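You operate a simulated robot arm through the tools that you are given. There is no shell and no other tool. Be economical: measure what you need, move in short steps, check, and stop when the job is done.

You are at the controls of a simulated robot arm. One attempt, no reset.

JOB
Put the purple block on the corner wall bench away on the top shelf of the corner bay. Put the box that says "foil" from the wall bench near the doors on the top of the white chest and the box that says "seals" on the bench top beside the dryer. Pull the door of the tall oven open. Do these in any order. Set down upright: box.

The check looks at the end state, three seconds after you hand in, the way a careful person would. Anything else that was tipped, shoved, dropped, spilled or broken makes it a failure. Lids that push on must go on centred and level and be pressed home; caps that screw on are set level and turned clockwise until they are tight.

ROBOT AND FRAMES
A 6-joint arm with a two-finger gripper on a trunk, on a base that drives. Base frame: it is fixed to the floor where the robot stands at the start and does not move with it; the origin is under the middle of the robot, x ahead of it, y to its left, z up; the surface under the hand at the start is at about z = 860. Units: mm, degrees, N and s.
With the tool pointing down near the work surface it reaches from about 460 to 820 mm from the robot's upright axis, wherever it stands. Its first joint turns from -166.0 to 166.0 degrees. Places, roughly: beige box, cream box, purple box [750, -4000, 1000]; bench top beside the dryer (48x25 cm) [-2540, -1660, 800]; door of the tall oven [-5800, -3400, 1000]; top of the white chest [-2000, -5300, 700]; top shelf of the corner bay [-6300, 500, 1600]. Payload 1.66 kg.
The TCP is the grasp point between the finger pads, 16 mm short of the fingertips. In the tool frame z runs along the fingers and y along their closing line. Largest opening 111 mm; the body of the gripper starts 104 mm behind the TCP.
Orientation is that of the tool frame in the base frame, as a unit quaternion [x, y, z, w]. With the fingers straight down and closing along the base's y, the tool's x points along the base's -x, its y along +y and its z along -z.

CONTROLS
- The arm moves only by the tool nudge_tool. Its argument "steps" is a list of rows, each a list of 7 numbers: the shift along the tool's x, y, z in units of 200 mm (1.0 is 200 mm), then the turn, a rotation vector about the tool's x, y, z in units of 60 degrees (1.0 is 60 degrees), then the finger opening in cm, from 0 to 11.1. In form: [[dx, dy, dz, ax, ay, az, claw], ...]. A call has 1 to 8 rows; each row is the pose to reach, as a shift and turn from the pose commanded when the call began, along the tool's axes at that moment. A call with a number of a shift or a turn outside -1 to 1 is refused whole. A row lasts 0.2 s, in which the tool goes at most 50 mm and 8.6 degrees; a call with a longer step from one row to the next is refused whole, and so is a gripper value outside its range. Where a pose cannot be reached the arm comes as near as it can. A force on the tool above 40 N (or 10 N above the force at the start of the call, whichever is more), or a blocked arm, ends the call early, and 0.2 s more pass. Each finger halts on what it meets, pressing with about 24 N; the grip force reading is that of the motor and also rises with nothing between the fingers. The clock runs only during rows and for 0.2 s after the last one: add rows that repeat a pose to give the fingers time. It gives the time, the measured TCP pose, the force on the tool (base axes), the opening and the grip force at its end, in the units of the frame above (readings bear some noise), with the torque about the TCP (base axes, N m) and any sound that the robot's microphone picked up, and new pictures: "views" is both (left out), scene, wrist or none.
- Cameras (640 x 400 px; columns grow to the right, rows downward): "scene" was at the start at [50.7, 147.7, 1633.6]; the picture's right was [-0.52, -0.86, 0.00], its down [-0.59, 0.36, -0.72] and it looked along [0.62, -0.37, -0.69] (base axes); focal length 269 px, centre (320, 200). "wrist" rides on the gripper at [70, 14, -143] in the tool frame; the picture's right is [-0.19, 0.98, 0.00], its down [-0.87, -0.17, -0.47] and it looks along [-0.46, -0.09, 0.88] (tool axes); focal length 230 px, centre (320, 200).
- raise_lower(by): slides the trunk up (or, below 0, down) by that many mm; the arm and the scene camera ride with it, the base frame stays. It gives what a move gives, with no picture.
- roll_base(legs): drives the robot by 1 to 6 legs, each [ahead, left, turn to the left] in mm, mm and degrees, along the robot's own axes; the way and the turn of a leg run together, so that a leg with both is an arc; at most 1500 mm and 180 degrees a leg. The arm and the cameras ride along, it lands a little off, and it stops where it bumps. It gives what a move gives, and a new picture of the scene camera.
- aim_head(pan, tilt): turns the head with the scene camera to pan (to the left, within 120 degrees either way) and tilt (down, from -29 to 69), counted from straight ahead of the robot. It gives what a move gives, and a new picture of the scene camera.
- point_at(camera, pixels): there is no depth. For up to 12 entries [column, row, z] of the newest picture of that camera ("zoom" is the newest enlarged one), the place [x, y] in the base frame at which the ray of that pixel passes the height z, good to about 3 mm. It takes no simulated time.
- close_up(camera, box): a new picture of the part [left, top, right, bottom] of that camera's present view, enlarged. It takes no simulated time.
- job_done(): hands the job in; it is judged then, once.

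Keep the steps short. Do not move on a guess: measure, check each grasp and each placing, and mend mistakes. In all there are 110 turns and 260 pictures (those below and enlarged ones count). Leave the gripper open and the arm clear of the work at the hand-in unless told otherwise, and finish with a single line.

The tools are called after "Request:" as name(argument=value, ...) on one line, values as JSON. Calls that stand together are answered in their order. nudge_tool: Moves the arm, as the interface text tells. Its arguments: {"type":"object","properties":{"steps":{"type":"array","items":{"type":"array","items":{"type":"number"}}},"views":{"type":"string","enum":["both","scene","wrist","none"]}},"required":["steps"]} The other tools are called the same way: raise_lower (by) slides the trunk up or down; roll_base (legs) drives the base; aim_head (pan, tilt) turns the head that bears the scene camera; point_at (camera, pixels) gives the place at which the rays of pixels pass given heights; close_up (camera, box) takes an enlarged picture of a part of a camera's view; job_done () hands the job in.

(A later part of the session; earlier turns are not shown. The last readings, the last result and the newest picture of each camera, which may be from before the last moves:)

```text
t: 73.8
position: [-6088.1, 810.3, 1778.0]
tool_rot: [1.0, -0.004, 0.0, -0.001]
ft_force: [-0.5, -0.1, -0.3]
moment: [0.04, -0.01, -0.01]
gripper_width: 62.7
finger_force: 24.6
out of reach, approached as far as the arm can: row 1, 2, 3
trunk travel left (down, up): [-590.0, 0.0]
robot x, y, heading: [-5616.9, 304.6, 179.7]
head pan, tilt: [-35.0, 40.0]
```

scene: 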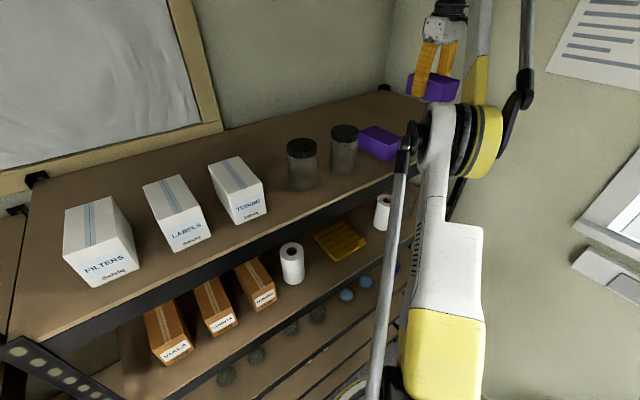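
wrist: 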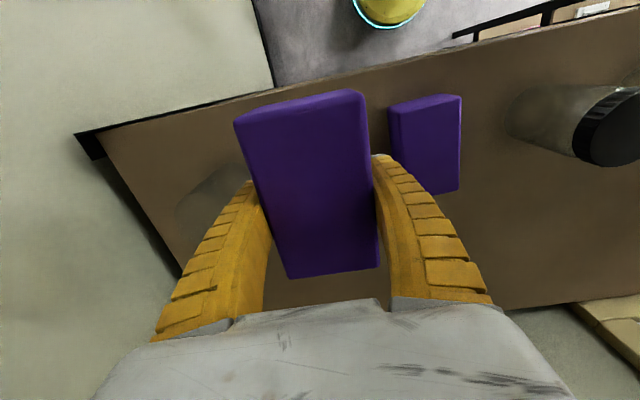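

Slightly out of reach, so I drive 20 mm ahead and 45 mm right instead, with the hand riding along at a safe height.

Request:
roll_base(legs=[[20, -45, 0]])

Request:
nudge_tool(steps=[[0, 0, 0.1, 0, 0, 0, 5], [0, 0, 0.2, 0, 0, 0, 5], [0, 0, 0.3, 0, 0, 0, 5]], views="wrist")

```text
t: 74.7
position: [-6106.3, 855.9, 1777.3]
tool_rot: [1.0, -0.004, 0.0, 0.001]
ft_force: [-0.2, -0.5, 0.0]
moment: [0.0, -0.01, -0.02]
gripper_width: 62.6
finger_force: 23.9
trunk travel left (down, up): [-590.0, 0.0]
robot x, y, heading: [-5633.8, 349.1, 179.4]
head pan, tilt: [-35.0, 40.0]
```

scene: 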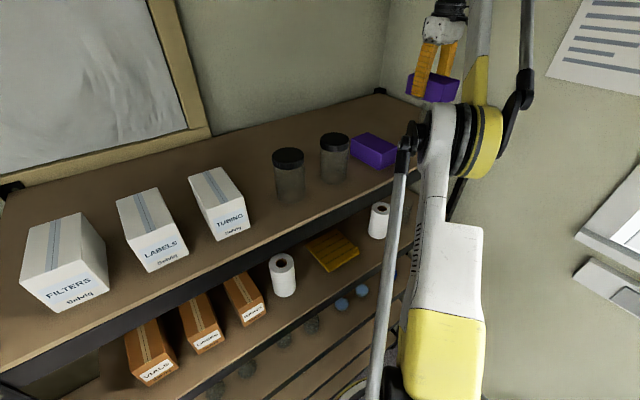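

```text
t: 75.5
position: [-6107.6, 857.7, 1717.8]
tool_rot: [1.0, -0.004, 0.001, -0.001]
ft_force: [0.8, -0.2, -1.3]
moment: [0.03, -0.01, -0.02]
gripper_width: 62.6
finger_force: 23.9
trunk travel left (down, up): [-590.0, 0.0]
robot x, y, heading: [-5631.4, 346.3, 179.5]
head pan, tilt: [-35.0, 40.0]
```

wrist: 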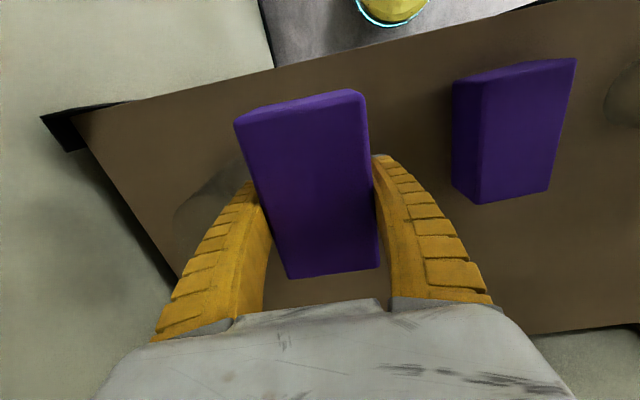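

Request:
point_at(camera="wrist", pixels=[[453, 82, 1600], [455, 180, 1600], [242, 160, 1600], [225, 165, 1600], [300, 65, 1600], [400, 45, 1600]])

Request:
close_up(camera="wrist", box=[120, 90, 280, 250])

```text
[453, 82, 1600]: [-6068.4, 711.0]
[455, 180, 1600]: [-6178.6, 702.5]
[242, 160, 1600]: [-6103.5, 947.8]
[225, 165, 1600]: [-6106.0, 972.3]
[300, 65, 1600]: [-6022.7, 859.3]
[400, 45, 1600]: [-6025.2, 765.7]
```

```text
2.50 times, centred on (200, 170) of wrist
```

zoom: 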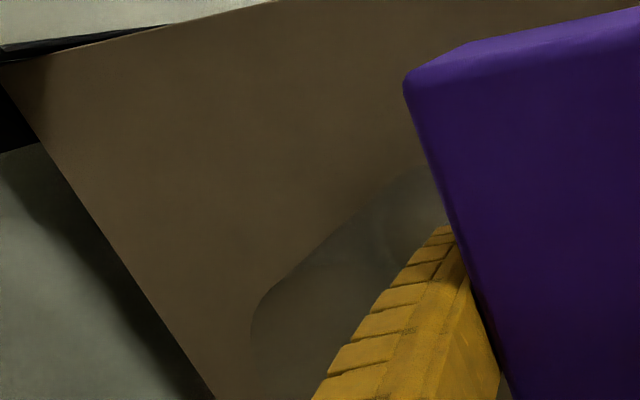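

The two views disagree a bit, so the gap centre is nearer y≈812 than 857. I shift the hand there at this height and look again before lowering.

Request:
nudge_tool(steps=[[0, 0.1, 0, 0, 0, 0, 5], [0, 0.21, 0, 0, 0, 0, 5], [0, 0.21, 0, 0, 0, 0, 5]], views="wrist")

Request:
close_up(camera="wrist", box=[120, 60, 280, 220])

Request:
aim_head(pan=-55, tilt=35)

```text
t: 76.3
position: [-6108.9, 815.4, 1717.2]
tool_rot: [1.0, -0.005, 0.001, 0.001]
ft_force: [0.0, 0.6, -0.6]
moment: [-0.03, 0.06, 0.01]
gripper_width: 62.9
finger_force: 24.0
trunk travel left (down, up): [-590.0, 0.0]
robot x, y, heading: [-5634.2, 352.4, 179.5]
head pan, tilt: [-35.0, 40.0]
```

wrist: 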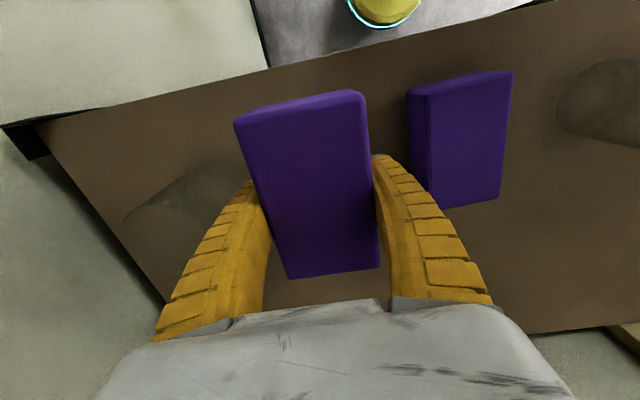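

```text
2.50 times, centred on (200, 140) of wrist
```

zoom: 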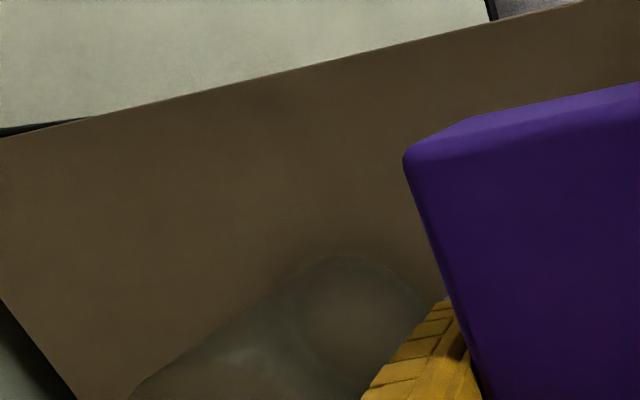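

```text
t: 77.2
position: [-6108.5, 814.0, 1717.1]
tool_rot: [1.0, -0.004, 0.0, 0.0]
ft_force: [-0.1, 0.7, 0.0]
moment: [0.02, 0.01, 0.01]
gripper_width: 62.6
finger_force: 24.1
trunk travel left (down, up): [-590.0, 0.0]
robot x, y, heading: [-5634.1, 344.9, 179.5]
head pan, tilt: [-55.0, 35.0]
```

scene: 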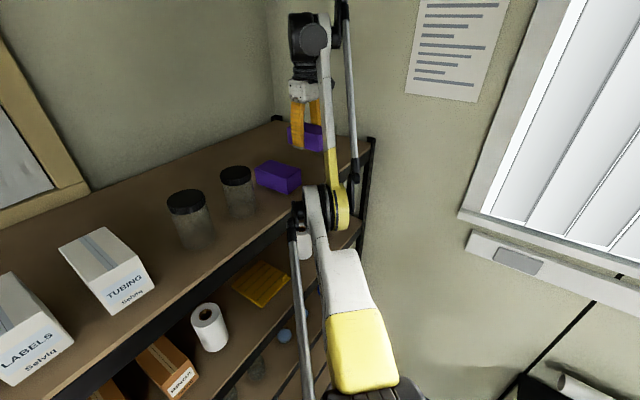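

Request:
point_at(camera="zoom", pixels=[[435, 305, 1600], [435, 305, 1625], [345, 257, 1600], [345, 257, 1625]])

Request:
point_at(camera="wrist", pixels=[[408, 97, 1600], [408, 97, 1625], [420, 185, 1600], [420, 185, 1625], [440, 205, 1600]])

Request:
point_at(camera="scene", pixels=[[301, 185, 1600], [301, 185, 1625], [276, 194, 1600], [276, 194, 1625], [256, 178, 1600], [256, 178, 1625]])

```text
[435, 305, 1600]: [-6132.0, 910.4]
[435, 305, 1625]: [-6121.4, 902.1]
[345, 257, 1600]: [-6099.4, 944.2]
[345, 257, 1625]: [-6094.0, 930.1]
```

```text
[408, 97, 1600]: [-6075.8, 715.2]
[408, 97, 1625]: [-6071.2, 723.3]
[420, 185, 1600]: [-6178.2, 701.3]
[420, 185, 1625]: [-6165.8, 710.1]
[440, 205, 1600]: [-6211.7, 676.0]
```

```text
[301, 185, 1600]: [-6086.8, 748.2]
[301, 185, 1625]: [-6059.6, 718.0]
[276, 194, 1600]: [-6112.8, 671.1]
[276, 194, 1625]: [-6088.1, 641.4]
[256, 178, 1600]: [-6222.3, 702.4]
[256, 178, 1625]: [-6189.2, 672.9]
```

With the shelf surface at about z≈1620, both views agree: the gap is 721–903 and I'm centred. The block's bottom is about 21 mm below the TCP. I lower in small steps and watch the force.

Request:
nudge_tool(steps=[[0, 0, 0.1, 0, 0, 0, 5], [0, 0, 0.2, 0, 0, 0, 5], [0, 0, 0.28, 0, 0, 0, 5], [0, 0, 0.3, 0, 0, 0, 5]], views="wrist")

Request:
nudge_tool(steps=[[0, 0, 0.015, 0, 0, 0, 5], [0, 0, 0.03, 0, 0, 0, 5], [0, 0, 0.045, 0, 0, 0, 5], [0, 0, 0.06, 0, 0, 0, 5], [0, 0, 0.075, 0, 0, 0, 5], [0, 0, 0.09, 0, 0, 0, 5]], views="wrist")

```text
t: 78.2
position: [-6115.4, 821.5, 1678.4]
tool_rot: [1.0, -0.005, -0.001, 0.0]
ft_force: [-0.4, 0.2, 0.5]
moment: [0.01, 0.04, -0.01]
gripper_width: 62.8
finger_force: 24.1
out of reach, approached as far as the arm can: row 2, 3, 4
trunk travel left (down, up): [-590.0, 0.0]
robot x, y, heading: [-5634.3, 347.7, 179.3]
head pan, tilt: [-55.0, 35.0]
```

wrist: 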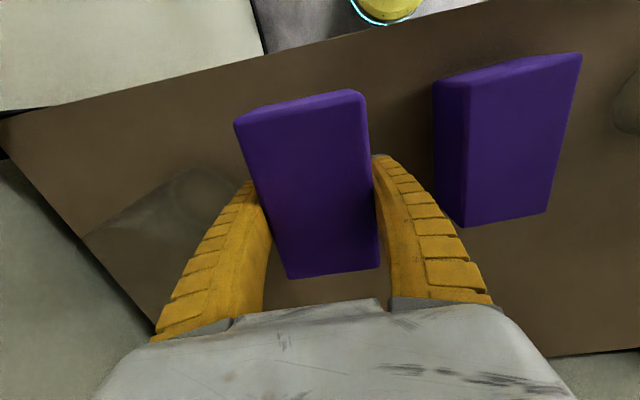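

```text
t: 79.6
position: [-6119.4, 828.5, 1672.7]
tool_rot: [1.0, -0.004, 0.0, 0.0]
ft_force: [-0.3, 0.2, 0.3]
moment: [-0.05, -0.05, 0.01]
gripper_width: 62.7
finger_force: 24.2
out of reach, approached as far as the arm can: row 2, 3, 4, 5, 6
trunk travel left (down, up): [-590.0, 0.0]
robot x, y, heading: [-5635.2, 347.4, 179.2]
head pan, tilt: [-55.0, 35.0]
```

wrist: 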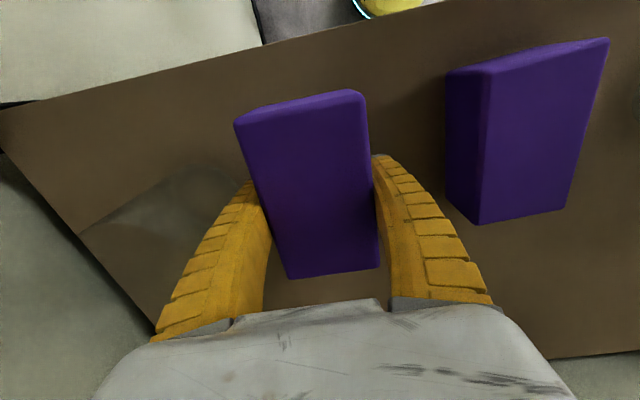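

The arm drifts outward as it nears a joint limit, so I'll lower with the trunk instead. The block's bottom is at about 1651 now.

Request:
raise_lower(by=-20)

Request:
close_up(camera="wrist", box=[0, 0, 640, 400])

Request:
close_up(camera="scene", box=[200, 60, 400, 220])

```text
t: 80.2
position: [-6118.6, 828.8, 1653.1]
tool_rot: [1.0, -0.004, 0.001, 0.001]
ft_force: [0.6, -0.6, 0.3]
moment: [0.0, 0.0, -0.01]
gripper_width: 63.0
finger_force: 24.8
trunk travel left (down, up): [-570.0, 20.0]
robot x, y, heading: [-5634.0, 350.3, 179.5]
head pan, tilt: [-55.0, 35.0]
```

```text
1.00 times, centred on (320, 200) of wrist (not enlarged: the box is as wide or as high as the picture)
```

zoom: 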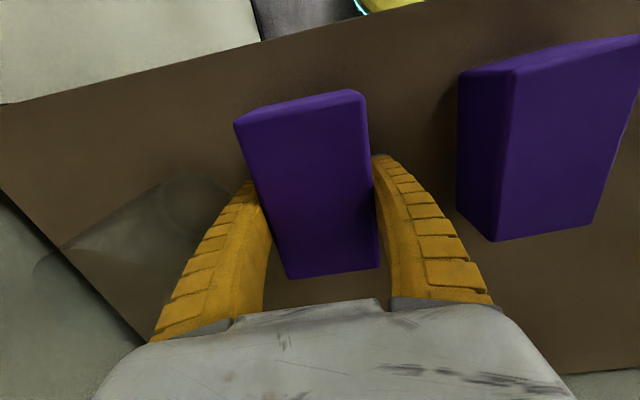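

```text
2.50 times, centred on (300, 140) of scene
```

zoom: 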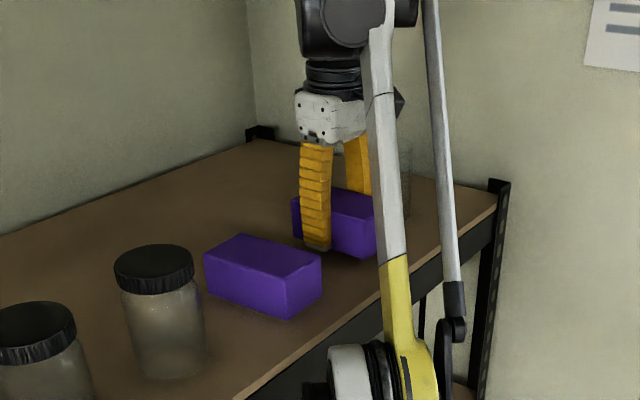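

Getting close. I lower in small trunk steps and read the force.

Request:
raise_lower(by=-6)

Request:
raise_lower(by=-4)

Request:
raise_lower(by=-3)

```text
t: 80.8
position: [-6119.8, 829.4, 1645.6]
tool_rot: [1.0, -0.004, -0.001, 0.0]
ft_force: [0.2, 0.1, -0.9]
moment: [0.0, -0.02, 0.01]
gripper_width: 62.6
finger_force: 24.2
trunk travel left (down, up): [-564.0, 26.0]
robot x, y, heading: [-5637.2, 348.7, 179.4]
head pan, tilt: [-55.0, 35.0]
```

```text
t: 81.3
position: [-6119.4, 829.3, 1643.5]
tool_rot: [1.0, -0.005, -0.001, 0.0]
ft_force: [0.1, 0.4, 0.7]
moment: [0.0, 0.01, -0.02]
gripper_width: 62.7
finger_force: 24.2
trunk travel left (down, up): [-560.0, 30.0]
robot x, y, heading: [-5631.7, 350.5, 179.4]
head pan, tilt: [-55.0, 35.0]
```

```text
t: 81.8
position: [-6119.3, 828.8, 1640.8]
tool_rot: [1.0, -0.004, 0.0, 0.0]
ft_force: [-1.5, 1.2, 6.2]
moment: [0.0, 0.19, -0.01]
gripper_width: 62.6
finger_force: 23.8
trunk travel left (down, up): [-557.0, 33.0]
robot x, y, heading: [-5634.3, 351.3, 179.3]
head pan, tilt: [-55.0, 35.0]
```

Contact (6 N), so the shelf is at about 1619. I open gently to 80 mm.

Request:
nudge_tool(steps=[[0, 0, 0, 0, 0, 0, 7], [0, 0, 0, 0, 0, 0, 8], [0, 0, 0, 0, 0, 0, 8]], views="wrist")

Request:
raise_lower(by=33)

```text
t: 82.6
position: [-6120.3, 828.5, 1639.5]
tool_rot: [1.0, -0.004, 0.0, 0.0]
ft_force: [0.2, 1.1, 0.4]
moment: [-0.06, 0.01, 0.02]
gripper_width: 81.6
finger_force: 0.8
trunk travel left (down, up): [-557.0, 33.0]
robot x, y, heading: [-5633.2, 350.7, 179.4]
head pan, tilt: [-55.0, 35.0]
```

wrist: 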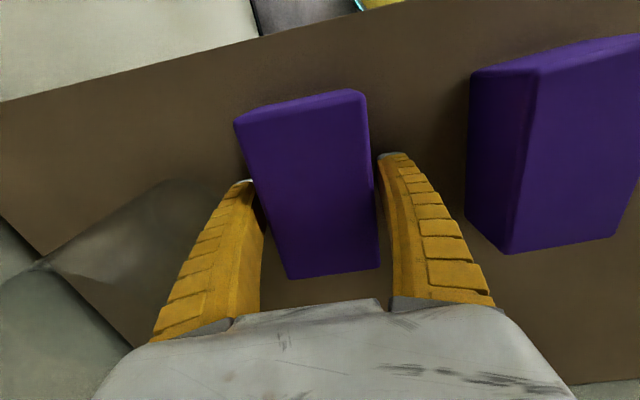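

```text
t: 83.4
position: [-6120.3, 829.2, 1672.6]
tool_rot: [1.0, -0.004, 0.0, -0.001]
ft_force: [0.0, 0.8, -0.3]
moment: [-0.02, 0.0, 0.03]
gripper_width: 81.3
finger_force: 0.8
trunk travel left (down, up): [-590.0, 0.0]
robot x, y, heading: [-5635.2, 349.4, 179.2]
head pan, tilt: [-55.0, 35.0]
```

Released. I raise the hand by 110 mm and check that the block stayed.

Request:
nudge_tool(steps=[[0, 0, -0.15, 0, 0, 0, 8], [0, 0, -0.35, 0, 0, 0, 8], [0, 0.05, -0.5, 0, 0, 0, 8], [0, 0.1, -0.55, 0, 0, 0, 8]], views="wrist")

Request:
close_up(camera="scene", box=[200, 60, 400, 220])

```text
t: 84.4
position: [-6121.7, 806.7, 1782.7]
tool_rot: [1.0, -0.004, 0.0, 0.0]
ft_force: [0.0, 0.2, -0.2]
moment: [0.03, -0.03, 0.02]
gripper_width: 81.2
finger_force: 1.4
trunk travel left (down, up): [-590.0, 0.0]
robot x, y, heading: [-5635.8, 346.6, 179.4]
head pan, tilt: [-55.0, 35.0]
```

wrist: 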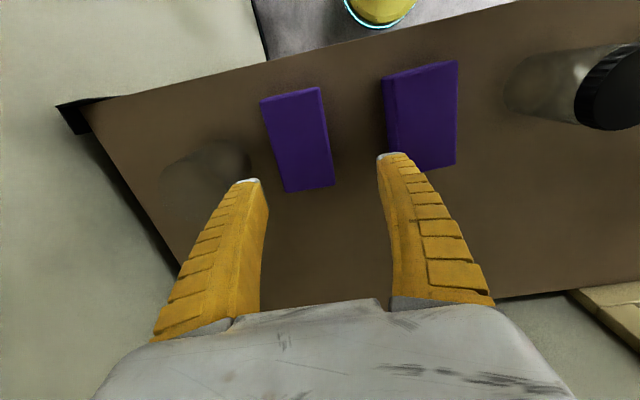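

```text
2.50 times, centred on (300, 140) of scene
```

zoom: 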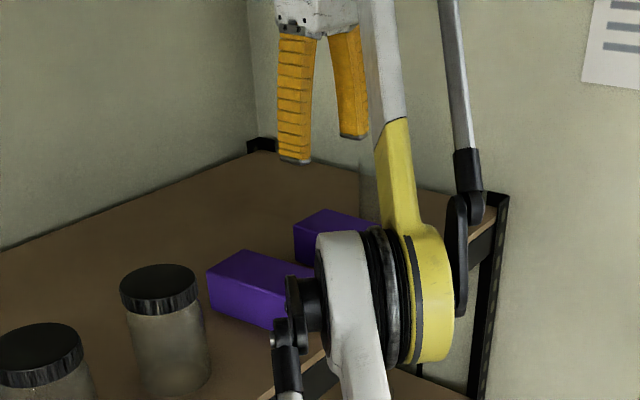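

The block sits on the shelf beside its twin. I back off diagonally with the hand still high, then look towards the ovens.

Request:
roll_base(legs=[[-150, 300, 0], [-450, 50, 0]])

Request:
aim_head(pan=60, tilt=25)

Request:
aim_head(pan=10, tilt=30)

```text
t: 88.9
position: [-5525.7, 457.9, 1783.5]
tool_rot: [1.0, -0.005, 0.0, 0.0]
ft_force: [-0.7, 0.5, -0.2]
moment: [-0.04, 0.03, -0.03]
gripper_width: 81.4
finger_force: 1.4
trunk travel left (down, up): [-590.0, 0.0]
robot x, y, heading: [-5040.4, 0.8, 179.4]
head pan, tilt: [-55.0, 35.0]
```

scene: 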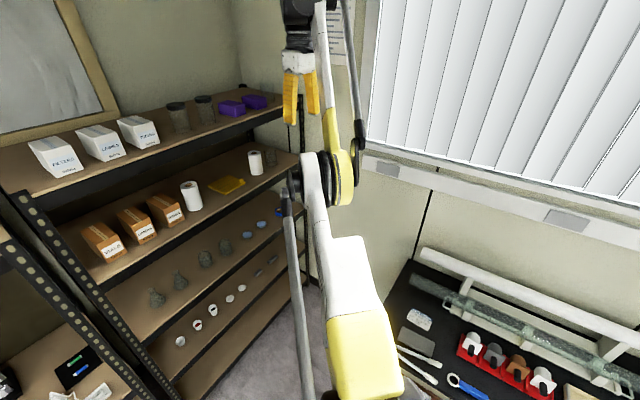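

```text
t: 90.9
position: [-5525.0, 458.8, 1783.0]
tool_rot: [1.0, -0.005, 0.001, 0.0]
ft_force: [0.2, -0.3, 0.2]
moment: [0.04, -0.01, 0.03]
gripper_width: 81.4
finger_force: 1.0
trunk travel left (down, up): [-590.0, 0.0]
robot x, y, heading: [-5037.0, 0.7, 179.5]
head pan, tilt: [60.0, 25.0]
```

scene: 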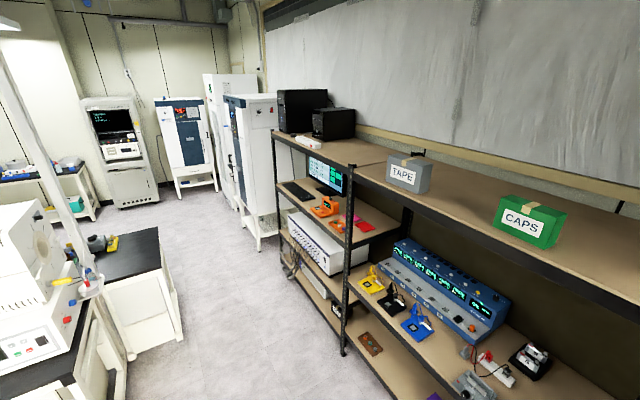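

```text
t: 92.0
position: [-5525.6, 458.1, 1782.4]
tool_rot: [1.0, -0.006, 0.0, 0.0]
ft_force: [0.2, 0.3, -0.2]
moment: [0.02, -0.02, 0.01]
gripper_width: 81.4
finger_force: 1.1
trunk travel left (down, up): [-590.0, 0.0]
robot x, y, heading: [-5039.2, -0.8, 179.3]
head pan, tilt: [10.0, 30.0]
```

scene: 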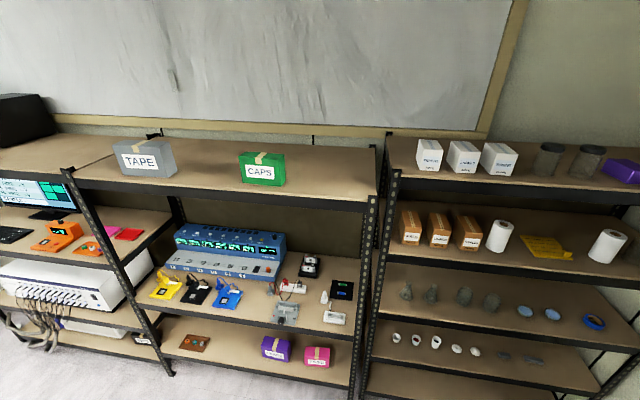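

I bring the arm in front of the robot, then turn left to look at the oven row.

Request:
nudge_tool(steps=[[0, 0.22, 0, 0, 0, 0, 8], [0, 0.44, 0, 0, 0, 0, 8], [0, 0.66, 0, 0, 0, 0, 8], [0, 0.88, 0.1, 0, 0, 0, 8], [0, 1, 0.3, 0, 0, 0, 8], [0, 1, 0.5, 0, 0, 0, 8]], views="none")

Request:
raise_lower(by=-365)

Request:
roll_base(legs=[[0, 0, 90.6]])

Request:
aim_head(pan=-20, tilt=15)

```text
t: 93.4
position: [-5623.7, 313.0, 1686.4]
tool_rot: [1.0, -0.005, 0.004, 0.002]
ft_force: [-0.3, 0.8, -1.5]
moment: [-0.06, -0.14, 0.01]
gripper_width: 81.4
finger_force: 0.7
out of reach, approached as far as the arm can: row 2, 3, 4, 5, 6
trunk travel left (down, up): [-590.0, 0.0]
robot x, y, heading: [-5038.2, 0.3, 179.3]
head pan, tilt: [10.0, 30.0]
```

```text
t: 97.0
position: [-5620.7, 311.8, 1324.6]
tool_rot: [1.0, -0.005, 0.003, 0.001]
ft_force: [-0.1, 0.8, 0.1]
moment: [0.01, 0.02, 0.02]
gripper_width: 81.3
finger_force: 0.7
trunk travel left (down, up): [-225.0, 365.0]
robot x, y, heading: [-5034.9, -3.2, 179.1]
head pan, tilt: [10.0, 30.0]
```

```text
t: 101.2
position: [-5356.0, -582.7, 1323.9]
tool_rot: [0.713, 0.702, 0.002, -0.001]
ft_force: [0.5, 0.3, 1.0]
moment: [0.0, -0.01, -0.02]
gripper_width: 81.3
finger_force: 0.9
trunk travel left (down, up): [-225.0, 365.0]
robot x, y, heading: [-5037.9, -1.9, -91.0]
head pan, tilt: [10.0, 30.0]
```

scene: 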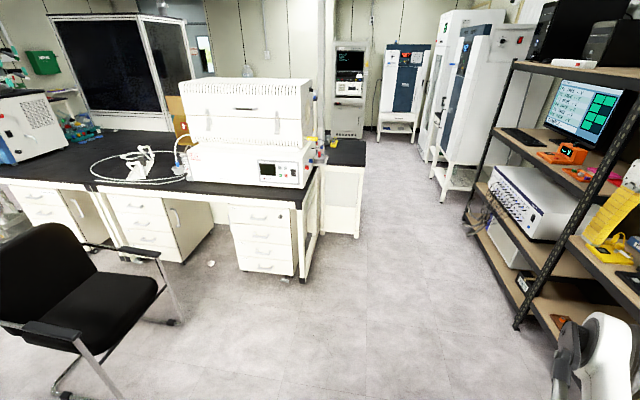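

```text
t: 102.1
position: [-5356.4, -579.5, 1323.3]
tool_rot: [0.713, 0.702, 0.003, -0.002]
ft_force: [-0.9, -0.1, -0.4]
moment: [0.0, 0.01, 0.01]
gripper_width: 81.5
finger_force: 0.4
trunk travel left (down, up): [-225.0, 365.0]
robot x, y, heading: [-5037.2, 1.3, -90.7]
head pan, tilt: [-20.0, 15.0]
```

scene: 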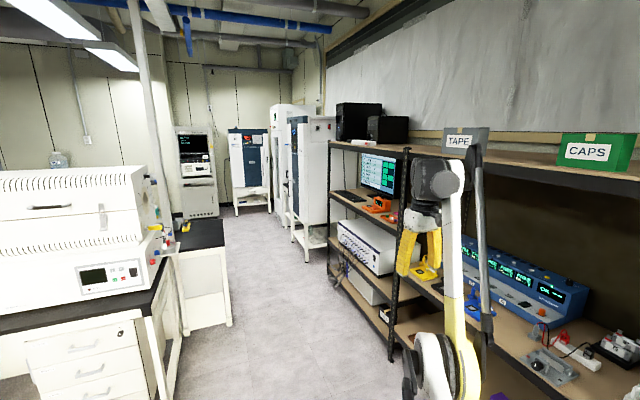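

Request:
close_up(camera="scene", box=[160, 90, 360, 290])

Request:
point_at(camera="scene", pixels=[[178, 390, 0], [232, 327, 0], [306, 264, 0], [292, 240, 0], [267, 214, 0], [237, 217, 0], [390, 360, 0], [218, 218, 0], [333, 270, 0]])

```text
2.00 times, centred on (260, 190) of scene
```

zoom: 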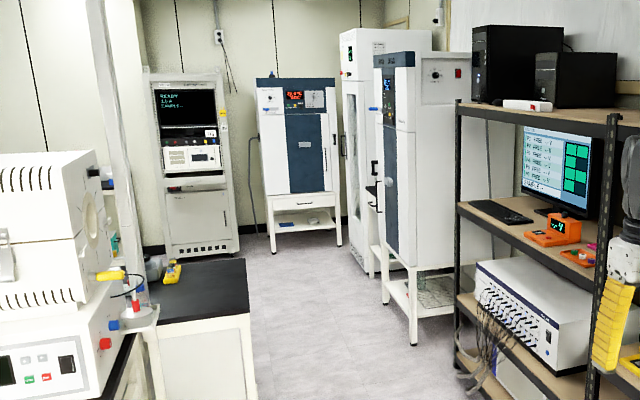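

```text
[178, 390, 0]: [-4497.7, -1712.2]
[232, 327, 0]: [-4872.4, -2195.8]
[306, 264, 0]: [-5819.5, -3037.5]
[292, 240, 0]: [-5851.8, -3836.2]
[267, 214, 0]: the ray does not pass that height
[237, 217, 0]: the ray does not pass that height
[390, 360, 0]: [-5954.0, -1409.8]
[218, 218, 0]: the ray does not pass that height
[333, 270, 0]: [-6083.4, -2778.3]
```

The near blue-panelled oven matches [−5800,−3400]. I drive down the aisle at x≈−5330, stopping at y≈−2000 to look at its door.

Request:
roll_base(legs=[[1000, -200, 0.7], [900, 0, 0]])

Request:
aim_head(pan=-15, tilt=20)

Request:
close_up(camera="scene", box=[220, 60, 480, 330])

```text
t: 111.6
position: [-5549.6, -2457.8, 1323.5]
tool_rot: [0.707, 0.707, 0.002, -0.001]
ft_force: [-1.0, -0.5, 0.0]
moment: [0.0, 0.01, 0.02]
gripper_width: 81.3
finger_force: 1.0
trunk travel left (down, up): [-225.0, 365.0]
robot x, y, heading: [-5243.7, -1873.6, -90.3]
head pan, tilt: [-20.0, 15.0]
```

scene: 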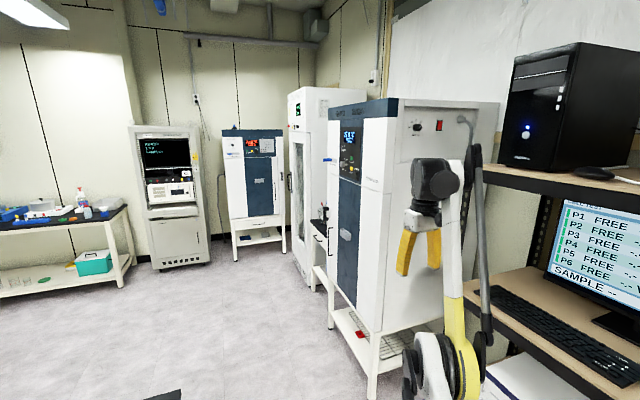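

```text
t: 112.3
position: [-5549.9, -2458.1, 1323.9]
tool_rot: [0.707, 0.707, 0.003, -0.001]
ft_force: [-1.1, 0.2, -0.7]
moment: [0.01, -0.03, 0.05]
gripper_width: 81.4
finger_force: 0.8
trunk travel left (down, up): [-225.0, 365.0]
robot x, y, heading: [-5242.9, -1874.0, -90.1]
head pan, tilt: [-15.0, 20.0]
```

scene: 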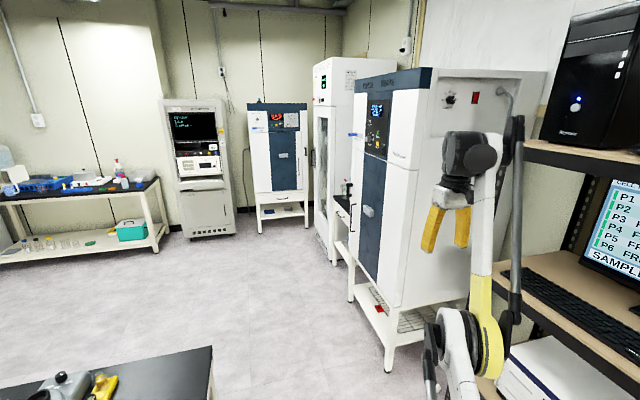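

```text
1.48 times, centred on (350, 195) of scene
```

zoom: 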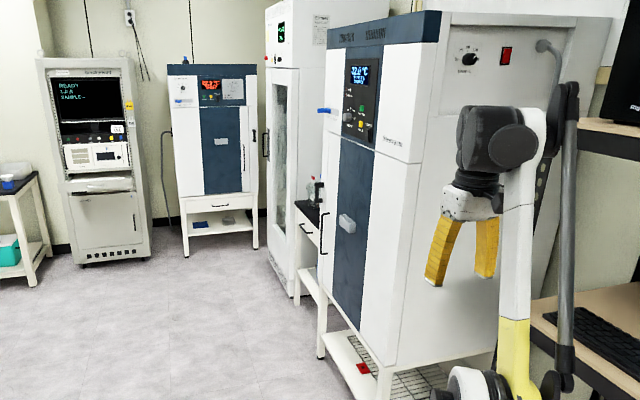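

Request:
point_at(camera="scene", pixels=[[387, 371, 0], [351, 300, 0], [332, 264, 0], [260, 232, 0], [307, 226, 0], [352, 215, 1000], [352, 203, 1050], [353, 232, 950]])

Request:
close_up(camera="scene", box=[320, 60, 440, 300])

```text
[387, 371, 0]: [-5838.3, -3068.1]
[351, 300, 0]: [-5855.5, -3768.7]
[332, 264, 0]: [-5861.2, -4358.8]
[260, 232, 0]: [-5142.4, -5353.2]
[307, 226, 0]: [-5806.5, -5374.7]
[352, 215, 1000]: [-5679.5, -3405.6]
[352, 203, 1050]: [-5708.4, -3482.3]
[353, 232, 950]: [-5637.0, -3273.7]
```

```text
1.67 times, centred on (380, 180) of scene
```

zoom: 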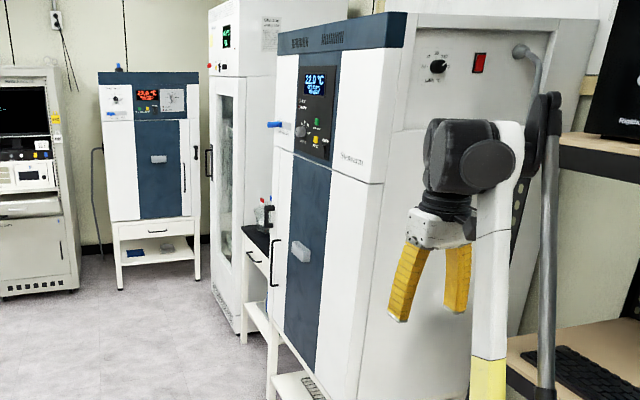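

The oven spans y −3068…−3769 with its front at x≈−5850. The vertical black handle is at its far (−y) side, so the hinge is on the near side. I drive to about (−4980,−3600) and turn to face the door.

Request:
roll_base(legs=[[900, 200, 0], [850, 60, 0], [0, 0, -90]])

Request:
aim_head(pan=5, tilt=30)

```text
t: 116.2
position: [-5386.9, -3209.2, 1324.6]
tool_rot: [0.703, 0.711, 0.002, -0.001]
ft_force: [0.2, 0.3, 0.5]
moment: [0.0, 0.08, 0.0]
gripper_width: 81.7
finger_force: 1.3
trunk travel left (down, up): [-225.0, 365.0]
robot x, y, heading: [-5083.0, -2619.9, -89.4]
head pan, tilt: [-15.0, 20.0]
stopped in leg 1: the robot was blocked; the commanded pose is now the measured one
```

scene: 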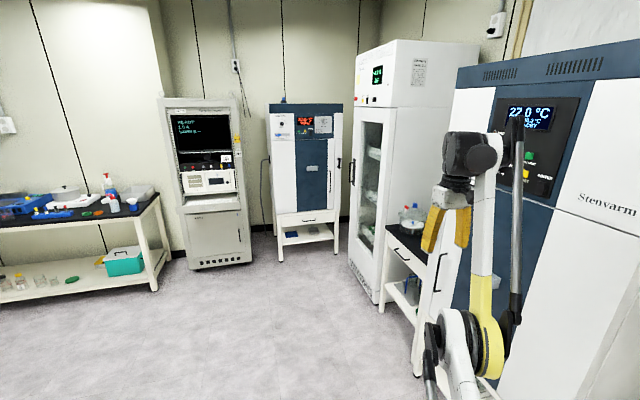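

```text
t: 117.1
position: [-5387.6, -3210.0, 1323.5]
tool_rot: [0.704, 0.71, 0.002, -0.001]
ft_force: [-1.0, 0.3, 0.4]
moment: [0.01, 0.02, 0.0]
gripper_width: 81.6
finger_force: 0.6
trunk travel left (down, up): [-225.0, 365.0]
robot x, y, heading: [-5082.9, -2620.7, -89.6]
head pan, tilt: [5.0, 30.0]
```

scene: 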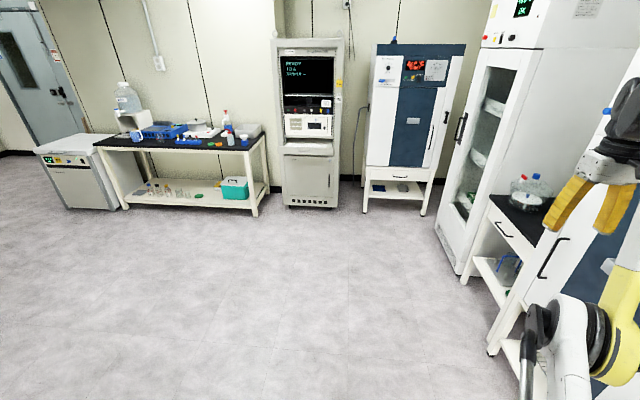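

The base bumped something, probably the island's end table on my left. I look.

Request:
aim_head(pan=80, tilt=45)

```text
t: 118.5
position: [-5387.4, -3209.9, 1323.8]
tool_rot: [0.704, 0.71, 0.002, -0.001]
ft_force: [0.8, 0.0, -0.3]
moment: [0.02, 0.01, 0.02]
gripper_width: 81.1
finger_force: 0.8
trunk travel left (down, up): [-225.0, 365.0]
robot x, y, heading: [-5079.8, -2621.4, -89.6]
head pan, tilt: [80.0, 45.0]
```

scene: 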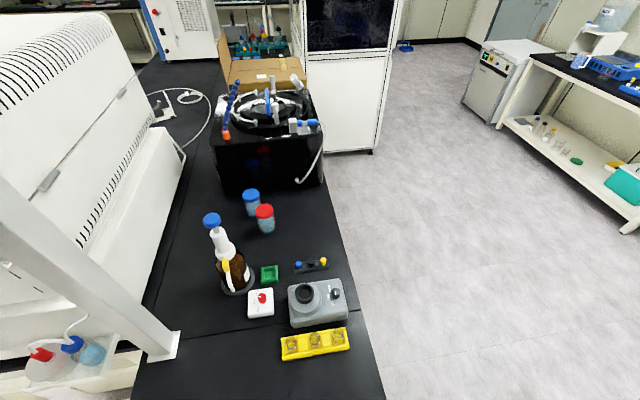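

Request:
point_at(camera="scene", pixels=[[383, 395, 860], [340, 250, 860], [320, 180, 860], [136, 390, 860], [374, 150, 0], [325, 150, 0]])

```text
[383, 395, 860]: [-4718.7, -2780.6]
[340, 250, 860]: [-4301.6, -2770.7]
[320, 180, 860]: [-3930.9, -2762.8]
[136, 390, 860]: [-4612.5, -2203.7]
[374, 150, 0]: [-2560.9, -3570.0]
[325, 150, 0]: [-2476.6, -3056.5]
```

The bench edge is at about x=−4840 and nothing on it looks disturbed. I shift right off it, then go on past its end (y<−2780).

Request:
roll_base(legs=[[0, -100, 0], [900, 0, 0], [150, 150, 0], [0, 0, -90]])

Request:
aim_head(pan=0, tilt=30)

```text
t: 129.1
position: [-5611.8, -3384.3, 1323.9]
tool_rot: [1.0, 0.017, 0.001, 0.001]
ft_force: [0.4, -0.5, 0.8]
moment: [0.01, -0.02, -0.01]
gripper_width: 81.6
finger_force: 0.8
trunk travel left (down, up): [-225.0, 365.0]
robot x, y, heading: [-5018.3, -3674.9, -178.1]
head pan, tilt: [80.0, 45.0]
```

scene: 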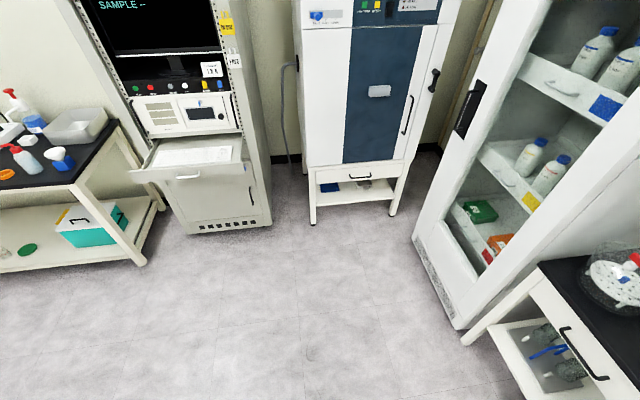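

```text
t: 130.7
position: [-5611.4, -3383.5, 1324.3]
tool_rot: [1.0, 0.017, 0.001, 0.0]
ft_force: [-0.4, 0.3, -0.9]
moment: [0.01, 0.02, -0.01]
gripper_width: 81.0
finger_force: 0.9
trunk travel left (down, up): [-225.0, 365.0]
robot x, y, heading: [-5019.7, -3669.7, -178.3]
head pan, tilt: [0.0, 30.0]
```

scene: 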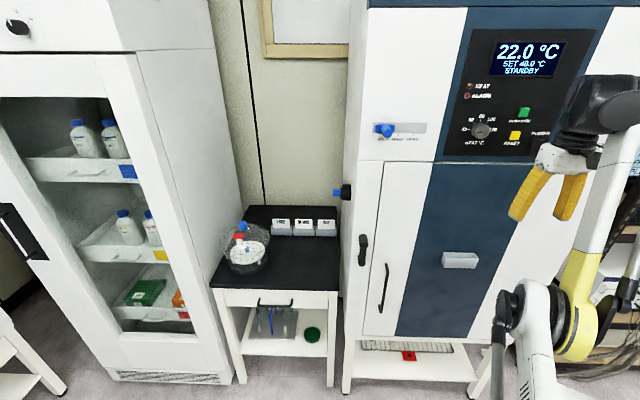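

Request:
close_up(camera="scene", box=[320, 140, 560, 380])

Request:
close_up(camera="scene", box=[335, 210, 425, 330])

```text
1.67 times, centred on (440, 260) of scene
```

zoom: 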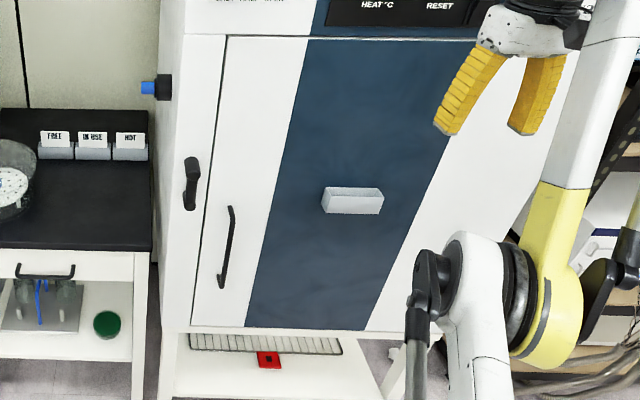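

```text
3.33 times, centred on (380, 270) of scene
```

zoom: 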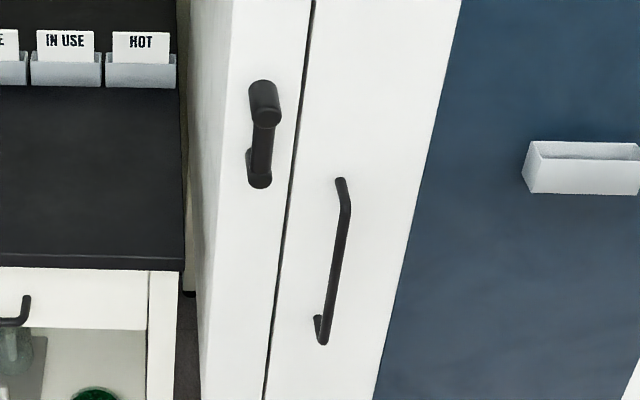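

Request:
point_at(camera="scene", pixels=[[386, 264, 1000], [386, 264, 950], [380, 312, 800], [380, 312, 850], [362, 265, 950], [362, 265, 1000], [363.5, 237, 1050], [363.5, 237, 1000], [374, 240, 1000], [374, 240, 1050], [345, 390, 0], [470, 395, 0]])

```text
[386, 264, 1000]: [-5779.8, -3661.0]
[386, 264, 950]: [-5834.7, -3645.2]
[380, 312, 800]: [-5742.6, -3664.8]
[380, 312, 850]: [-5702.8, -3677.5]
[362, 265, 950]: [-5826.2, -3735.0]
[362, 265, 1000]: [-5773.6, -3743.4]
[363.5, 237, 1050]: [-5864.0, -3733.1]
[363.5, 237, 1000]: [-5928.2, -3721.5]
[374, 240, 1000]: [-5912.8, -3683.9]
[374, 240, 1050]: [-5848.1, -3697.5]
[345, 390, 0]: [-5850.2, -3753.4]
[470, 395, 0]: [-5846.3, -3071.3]
```

The vertical bar handle is around y≈−3660, z 750–990, x≈−5790, and the small latch lever stands upright clear of the door gap. I back off 120 mm, then bring the hand in front of the handle and lower it.

Request:
roll_base(legs=[[-130, 0, -1.8]])

Request:
nudge_tool(steps=[[-0.08, 0.12, 0.12, 0, 0, 0, 8], [-0.16, 0.25, 0.25, 0, 0, 0, 8], [-0.24, 0.38, 0.38, 0, 0, 0, 8], [-0.32, 0.5, 0.5, 0, 0, 0, 8], [-0.4, 0.62, 0.62, 0, 0, 0, 8], [-0.48, 0.75, 0.75, 0, 0, 0, 8], [-0.56, 0.87, 0.87, 0, 0, 0, 8], [-0.6, 1.0, 1.0, 0, 0, 0, 8]], views="wrist")

```text
t: 131.9
position: [-5470.5, -3363.3, 1325.0]
tool_rot: [1.0, 0.001, 0.002, 0.001]
ft_force: [0.6, 0.8, 0.2]
moment: [0.0, 0.02, -0.04]
gripper_width: 81.3
finger_force: 1.1
trunk travel left (down, up): [-225.0, 365.0]
robot x, y, heading: [-4884.8, -3668.1, -179.6]
head pan, tilt: [0.0, 30.0]
```

scene: 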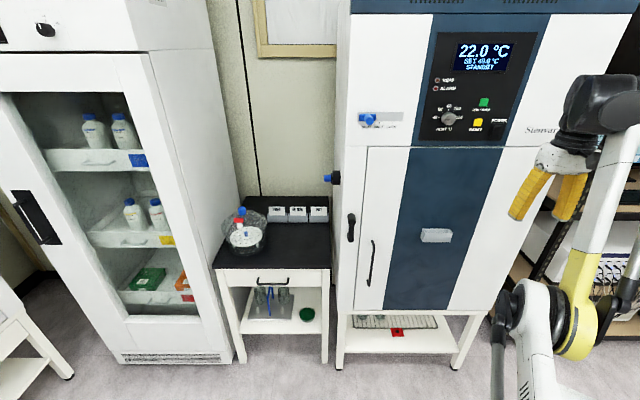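

```text
t: 133.8
position: [-5678.4, -3545.1, 1184.5]
tool_rot: [1.0, 0.001, 0.004, 0.001]
ft_force: [0.8, 0.5, -0.1]
moment: [-0.01, 0.01, -0.01]
gripper_width: 81.5
finger_force: 0.8
out of reach, approached as far as the arm can: row 1, 2, 3, 4, 5, 6, 7, 8
trunk travel left (down, up): [-225.0, 365.0]
robot x, y, heading: [-4890.1, -3671.8, -180.0]
head pan, tilt: [0.0, 30.0]
```

wrist: 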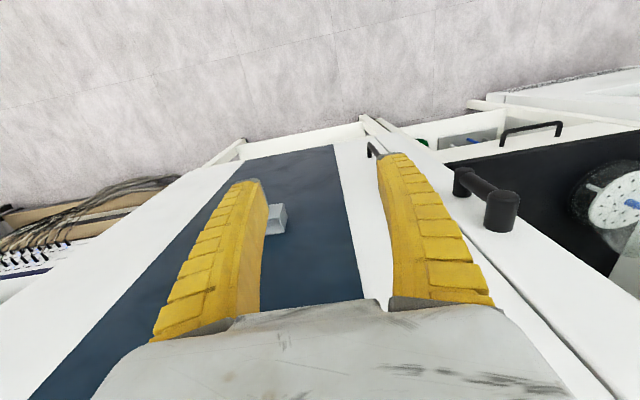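

The elbow has folded into its "low" shape, which limits downward-pointing poses but suits a horizontal hand. I pitch the hand up so the fingers point at the door while sliding to the handle's y.

Request:
nudge_tool(steps=[[0.05, 0.07, 0, 0, -0.14, 0, 8], [0.1, 0.14, 0, 0, -0.28, 0, 8], [0.15, 0.21, 0, 0, -0.42, 0, 8], [0.2, 0.28, 0, 0, -0.56, 0, 8], [0.2, 0.35, 0, 0, -0.7, 0, 8], [0.2, 0.42, 0, 0, -0.84, 0, 8], [0.2, 0.5, 0, 0, -0.98, 0, 8]], views="none")

Request:
nudge_tool(steps=[[0, 0, 0, 0, -0.13, 0, 8], [0, 0, 0, 0, -0.26, 0, 8], [0, 0, 0, 0, -0.39, 0, 8], [0, 0, 0, 0, -0.52, 0, 8], [0, 0, 0, 0, -0.52, 0, 8]], views="both")

```text
t: 135.3
position: [-5762.5, -3638.3, 1441.2]
tool_rot: [0.875, 0.002, -0.485, 0.002]
ft_force: [0.0, 0.1, 0.5]
moment: [0.01, 0.01, -0.01]
gripper_width: 81.5
finger_force: 1.0
out of reach, approached as far as the arm can: row 1, 2, 3, 4, 5, 6, 7
trunk travel left (down, up): [-225.0, 365.0]
robot x, y, heading: [-4881.3, -3668.9, -179.9]
head pan, tilt: [0.0, 30.0]
```

```text
t: 136.6
position: [-5796.1, -3632.1, 1574.4]
tool_rot: [0.709, -0.001, -0.705, 0.001]
ft_force: [18.2, 2.8, -15.7]
moment: [0.08, -0.13, 0.02]
gripper_width: 82.0
finger_force: 1.7
out of reach, approached as far as the arm can: row 1, 2, 3, 4, 5
trunk travel left (down, up): [-225.0, 365.0]
robot x, y, heading: [-4886.4, -3669.5, -180.0]
head pan, tilt: [0.0, 30.0]
```

scene: 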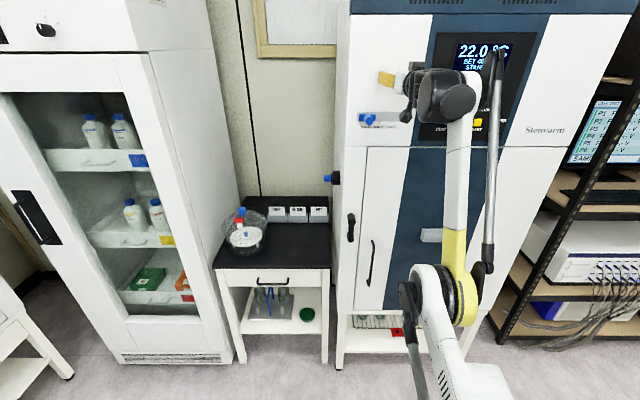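
wrist: 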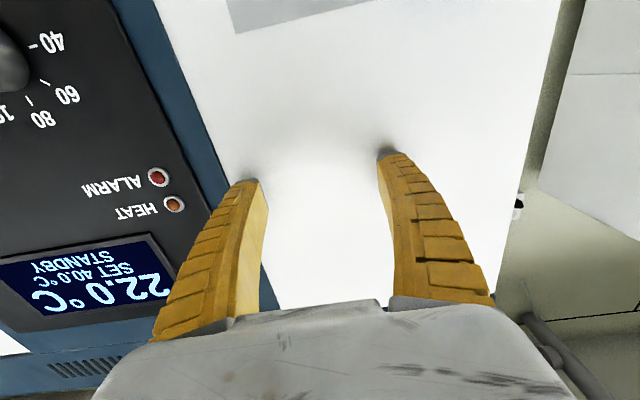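

The fingertips just touched the oven's front at x≈−5812, lightly (about 20 N). I back the base away straight off, then straighten out the arm's elbow in free space.

Request:
roll_base(legs=[[-500, 0, 0]])

Request:
nudge_tool(steps=[[0, 0, 0.2, 0, 0, 0, 8], [0.1, 0, 0.4, 0, 0, 0, 8], [0.3, 0, 0.5, 0, 0, 0, 8], [0.5, 0, 0.5, 0, 0, 0, 8], [0.7, 0, 0.5, 0, 0, 0, 8], [0.9, 0, 0.5, 0, 0, 0, 8]], views="scene")

```text
t: 139.5
position: [-5294.0, -3633.0, 1573.3]
tool_rot: [0.708, 0.001, -0.706, 0.002]
ft_force: [0.6, 0.0, 1.1]
moment: [0.0, -0.01, 0.01]
gripper_width: 81.4
finger_force: 0.7
trunk travel left (down, up): [-225.0, 365.0]
robot x, y, heading: [-4380.1, -3665.7, -179.8]
head pan, tilt: [0.0, 30.0]
```

scene: 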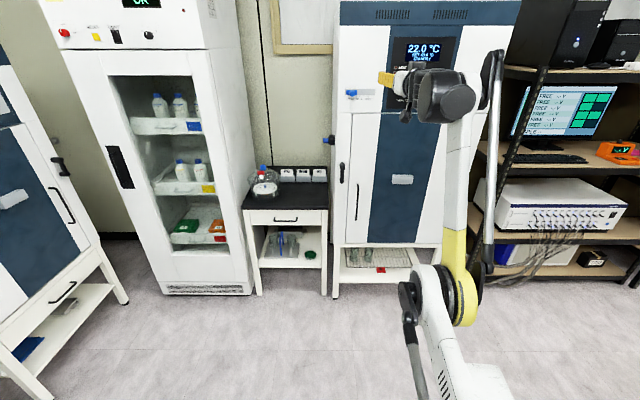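

```text
t: 140.9
position: [-5445.6, -3631.4, 1416.4]
tool_rot: [0.71, 0.001, -0.704, 0.003]
ft_force: [-0.9, -0.4, -0.1]
moment: [0.0, 0.03, 0.0]
gripper_width: 81.6
finger_force: 1.5
out of reach, approached as far as the arm can: row 4, 5, 6
trunk travel left (down, up): [-225.0, 365.0]
robot x, y, heading: [-4385.1, -3663.9, -179.7]
head pan, tilt: [0.0, 30.0]
```

scene: 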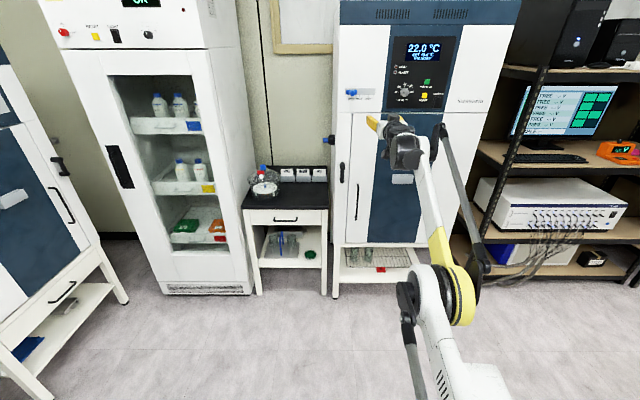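

Request:
nudge_tool(steps=[[0.2, 0, 0.1, 0, 0.1, 0, 8], [0.4, 0, 0.1, 0, 0.22, 0, 8], [0.6, 0, 0.1, 0, 0.34, 0, 8], [0.8, 0, 0.1, 0, 0.46, 0, 8], [1.0, 0, 0.1, 0, 0.58, 0, 8], [1.0, 0, 0.0, 0, 0.7, 0, 8], [1.0, 0, -0.2, 0, 0.82, 0, 8], [1.0, 0, -0.4, 0, 0.94, 0, 8]], views="scene")

```text
t: 142.7
position: [-5336.3, -3633.0, 1212.1]
tool_rot: [0.959, 0.002, -0.285, 0.002]
ft_force: [1.0, -0.4, -0.3]
moment: [-0.02, -0.01, -0.01]
gripper_width: 81.4
finger_force: 0.5
out of reach, approached as far as the arm can: row 1, 2, 3, 4, 5, 6, 7, 8
trunk travel left (down, up): [-225.0, 365.0]
robot x, y, heading: [-4382.9, -3668.4, -179.9]
head pan, tilt: [0.0, 30.0]
```

scene: 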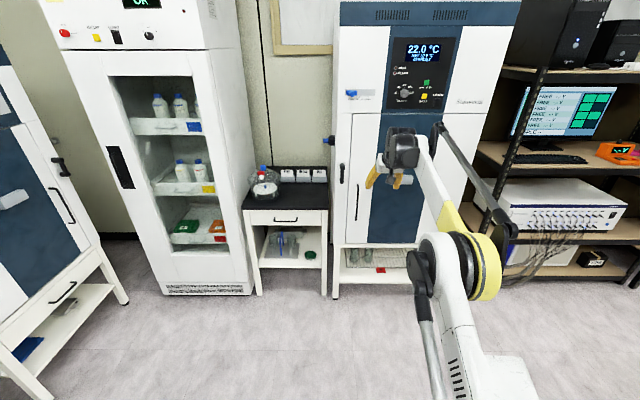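

Request:
nudge_tool(steps=[[0.1, 0, 0.15, 0, 0.1, 0, 8], [0.2, 0, 0.3, 0, 0.2, 0, 8], [0.3, 0, 0.45, 0, 0.3, 0, 8], [0.4, 0, 0.6, 0, 0.4, 0, 8], [0.55, 0, 0.7, 0, 0.5, 0, 8], [0.7, 0, 0.7, 0, 0.55, 0, 8], [0.85, 0, 0.65, 0, 0.55, 0, 8], [0.98, 0, 0.6, 0, 0.55, 0, 8]], views="scene")

```text
t: 144.5
position: [-5228.7, -3633.2, 1007.3]
tool_rot: [1.0, 0.002, -0.002, 0.001]
ft_force: [1.2, -0.3, 0.8]
moment: [0.0, -0.01, 0.05]
gripper_width: 81.8
finger_force: 0.7
out of reach, approached as far as the arm can: row 1, 2, 3, 4, 5, 6, 7, 8
trunk travel left (down, up): [-225.0, 365.0]
robot x, y, heading: [-4380.1, -3666.2, -179.6]
head pan, tilt: [0.0, 30.0]
```

scene: 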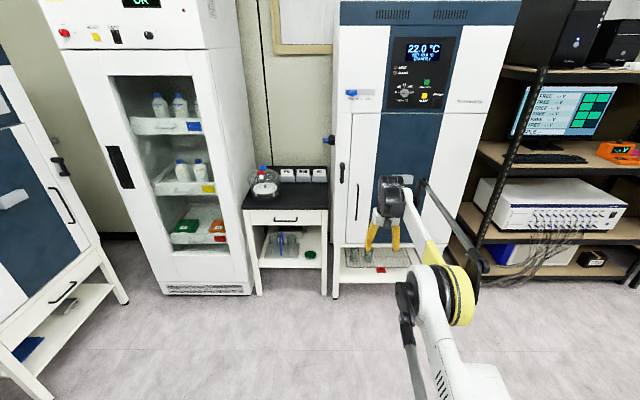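

Request:
nudge_tool(steps=[[0.15, 0, 0.1, 0, 0, 0, 8], [0.3, 0, 0.2, 0, 0, 0, 8], [0.45, 0, 0.3, 0, 0, 0, 8], [0.6, 0, 0.4, 0, 0, 0, 8], [0.75, 0, 0.5, 0, 0, 0, 8], [0.9, 0, 0.5, 0, 0, 0, 8]], views="scene")

```text
t: 145.9
position: [-5049.4, -3635.0, 908.6]
tool_rot: [1.0, 0.002, -0.003, 0.001]
ft_force: [-0.5, -0.9, 0.8]
moment: [0.0, 0.01, 0.0]
gripper_width: 81.4
finger_force: 1.7
trunk travel left (down, up): [-225.0, 365.0]
robot x, y, heading: [-4379.5, -3666.4, -179.7]
head pan, tilt: [0.0, 30.0]
```

scene: 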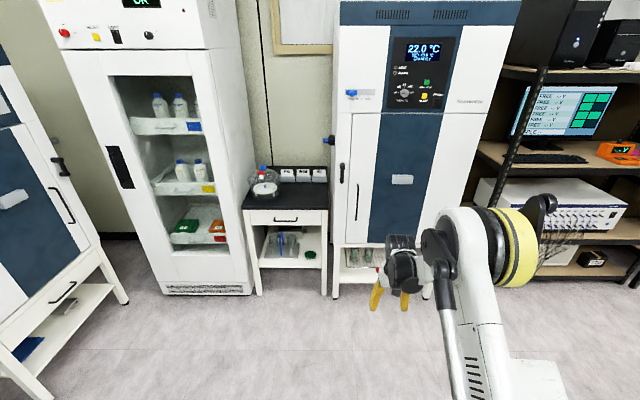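

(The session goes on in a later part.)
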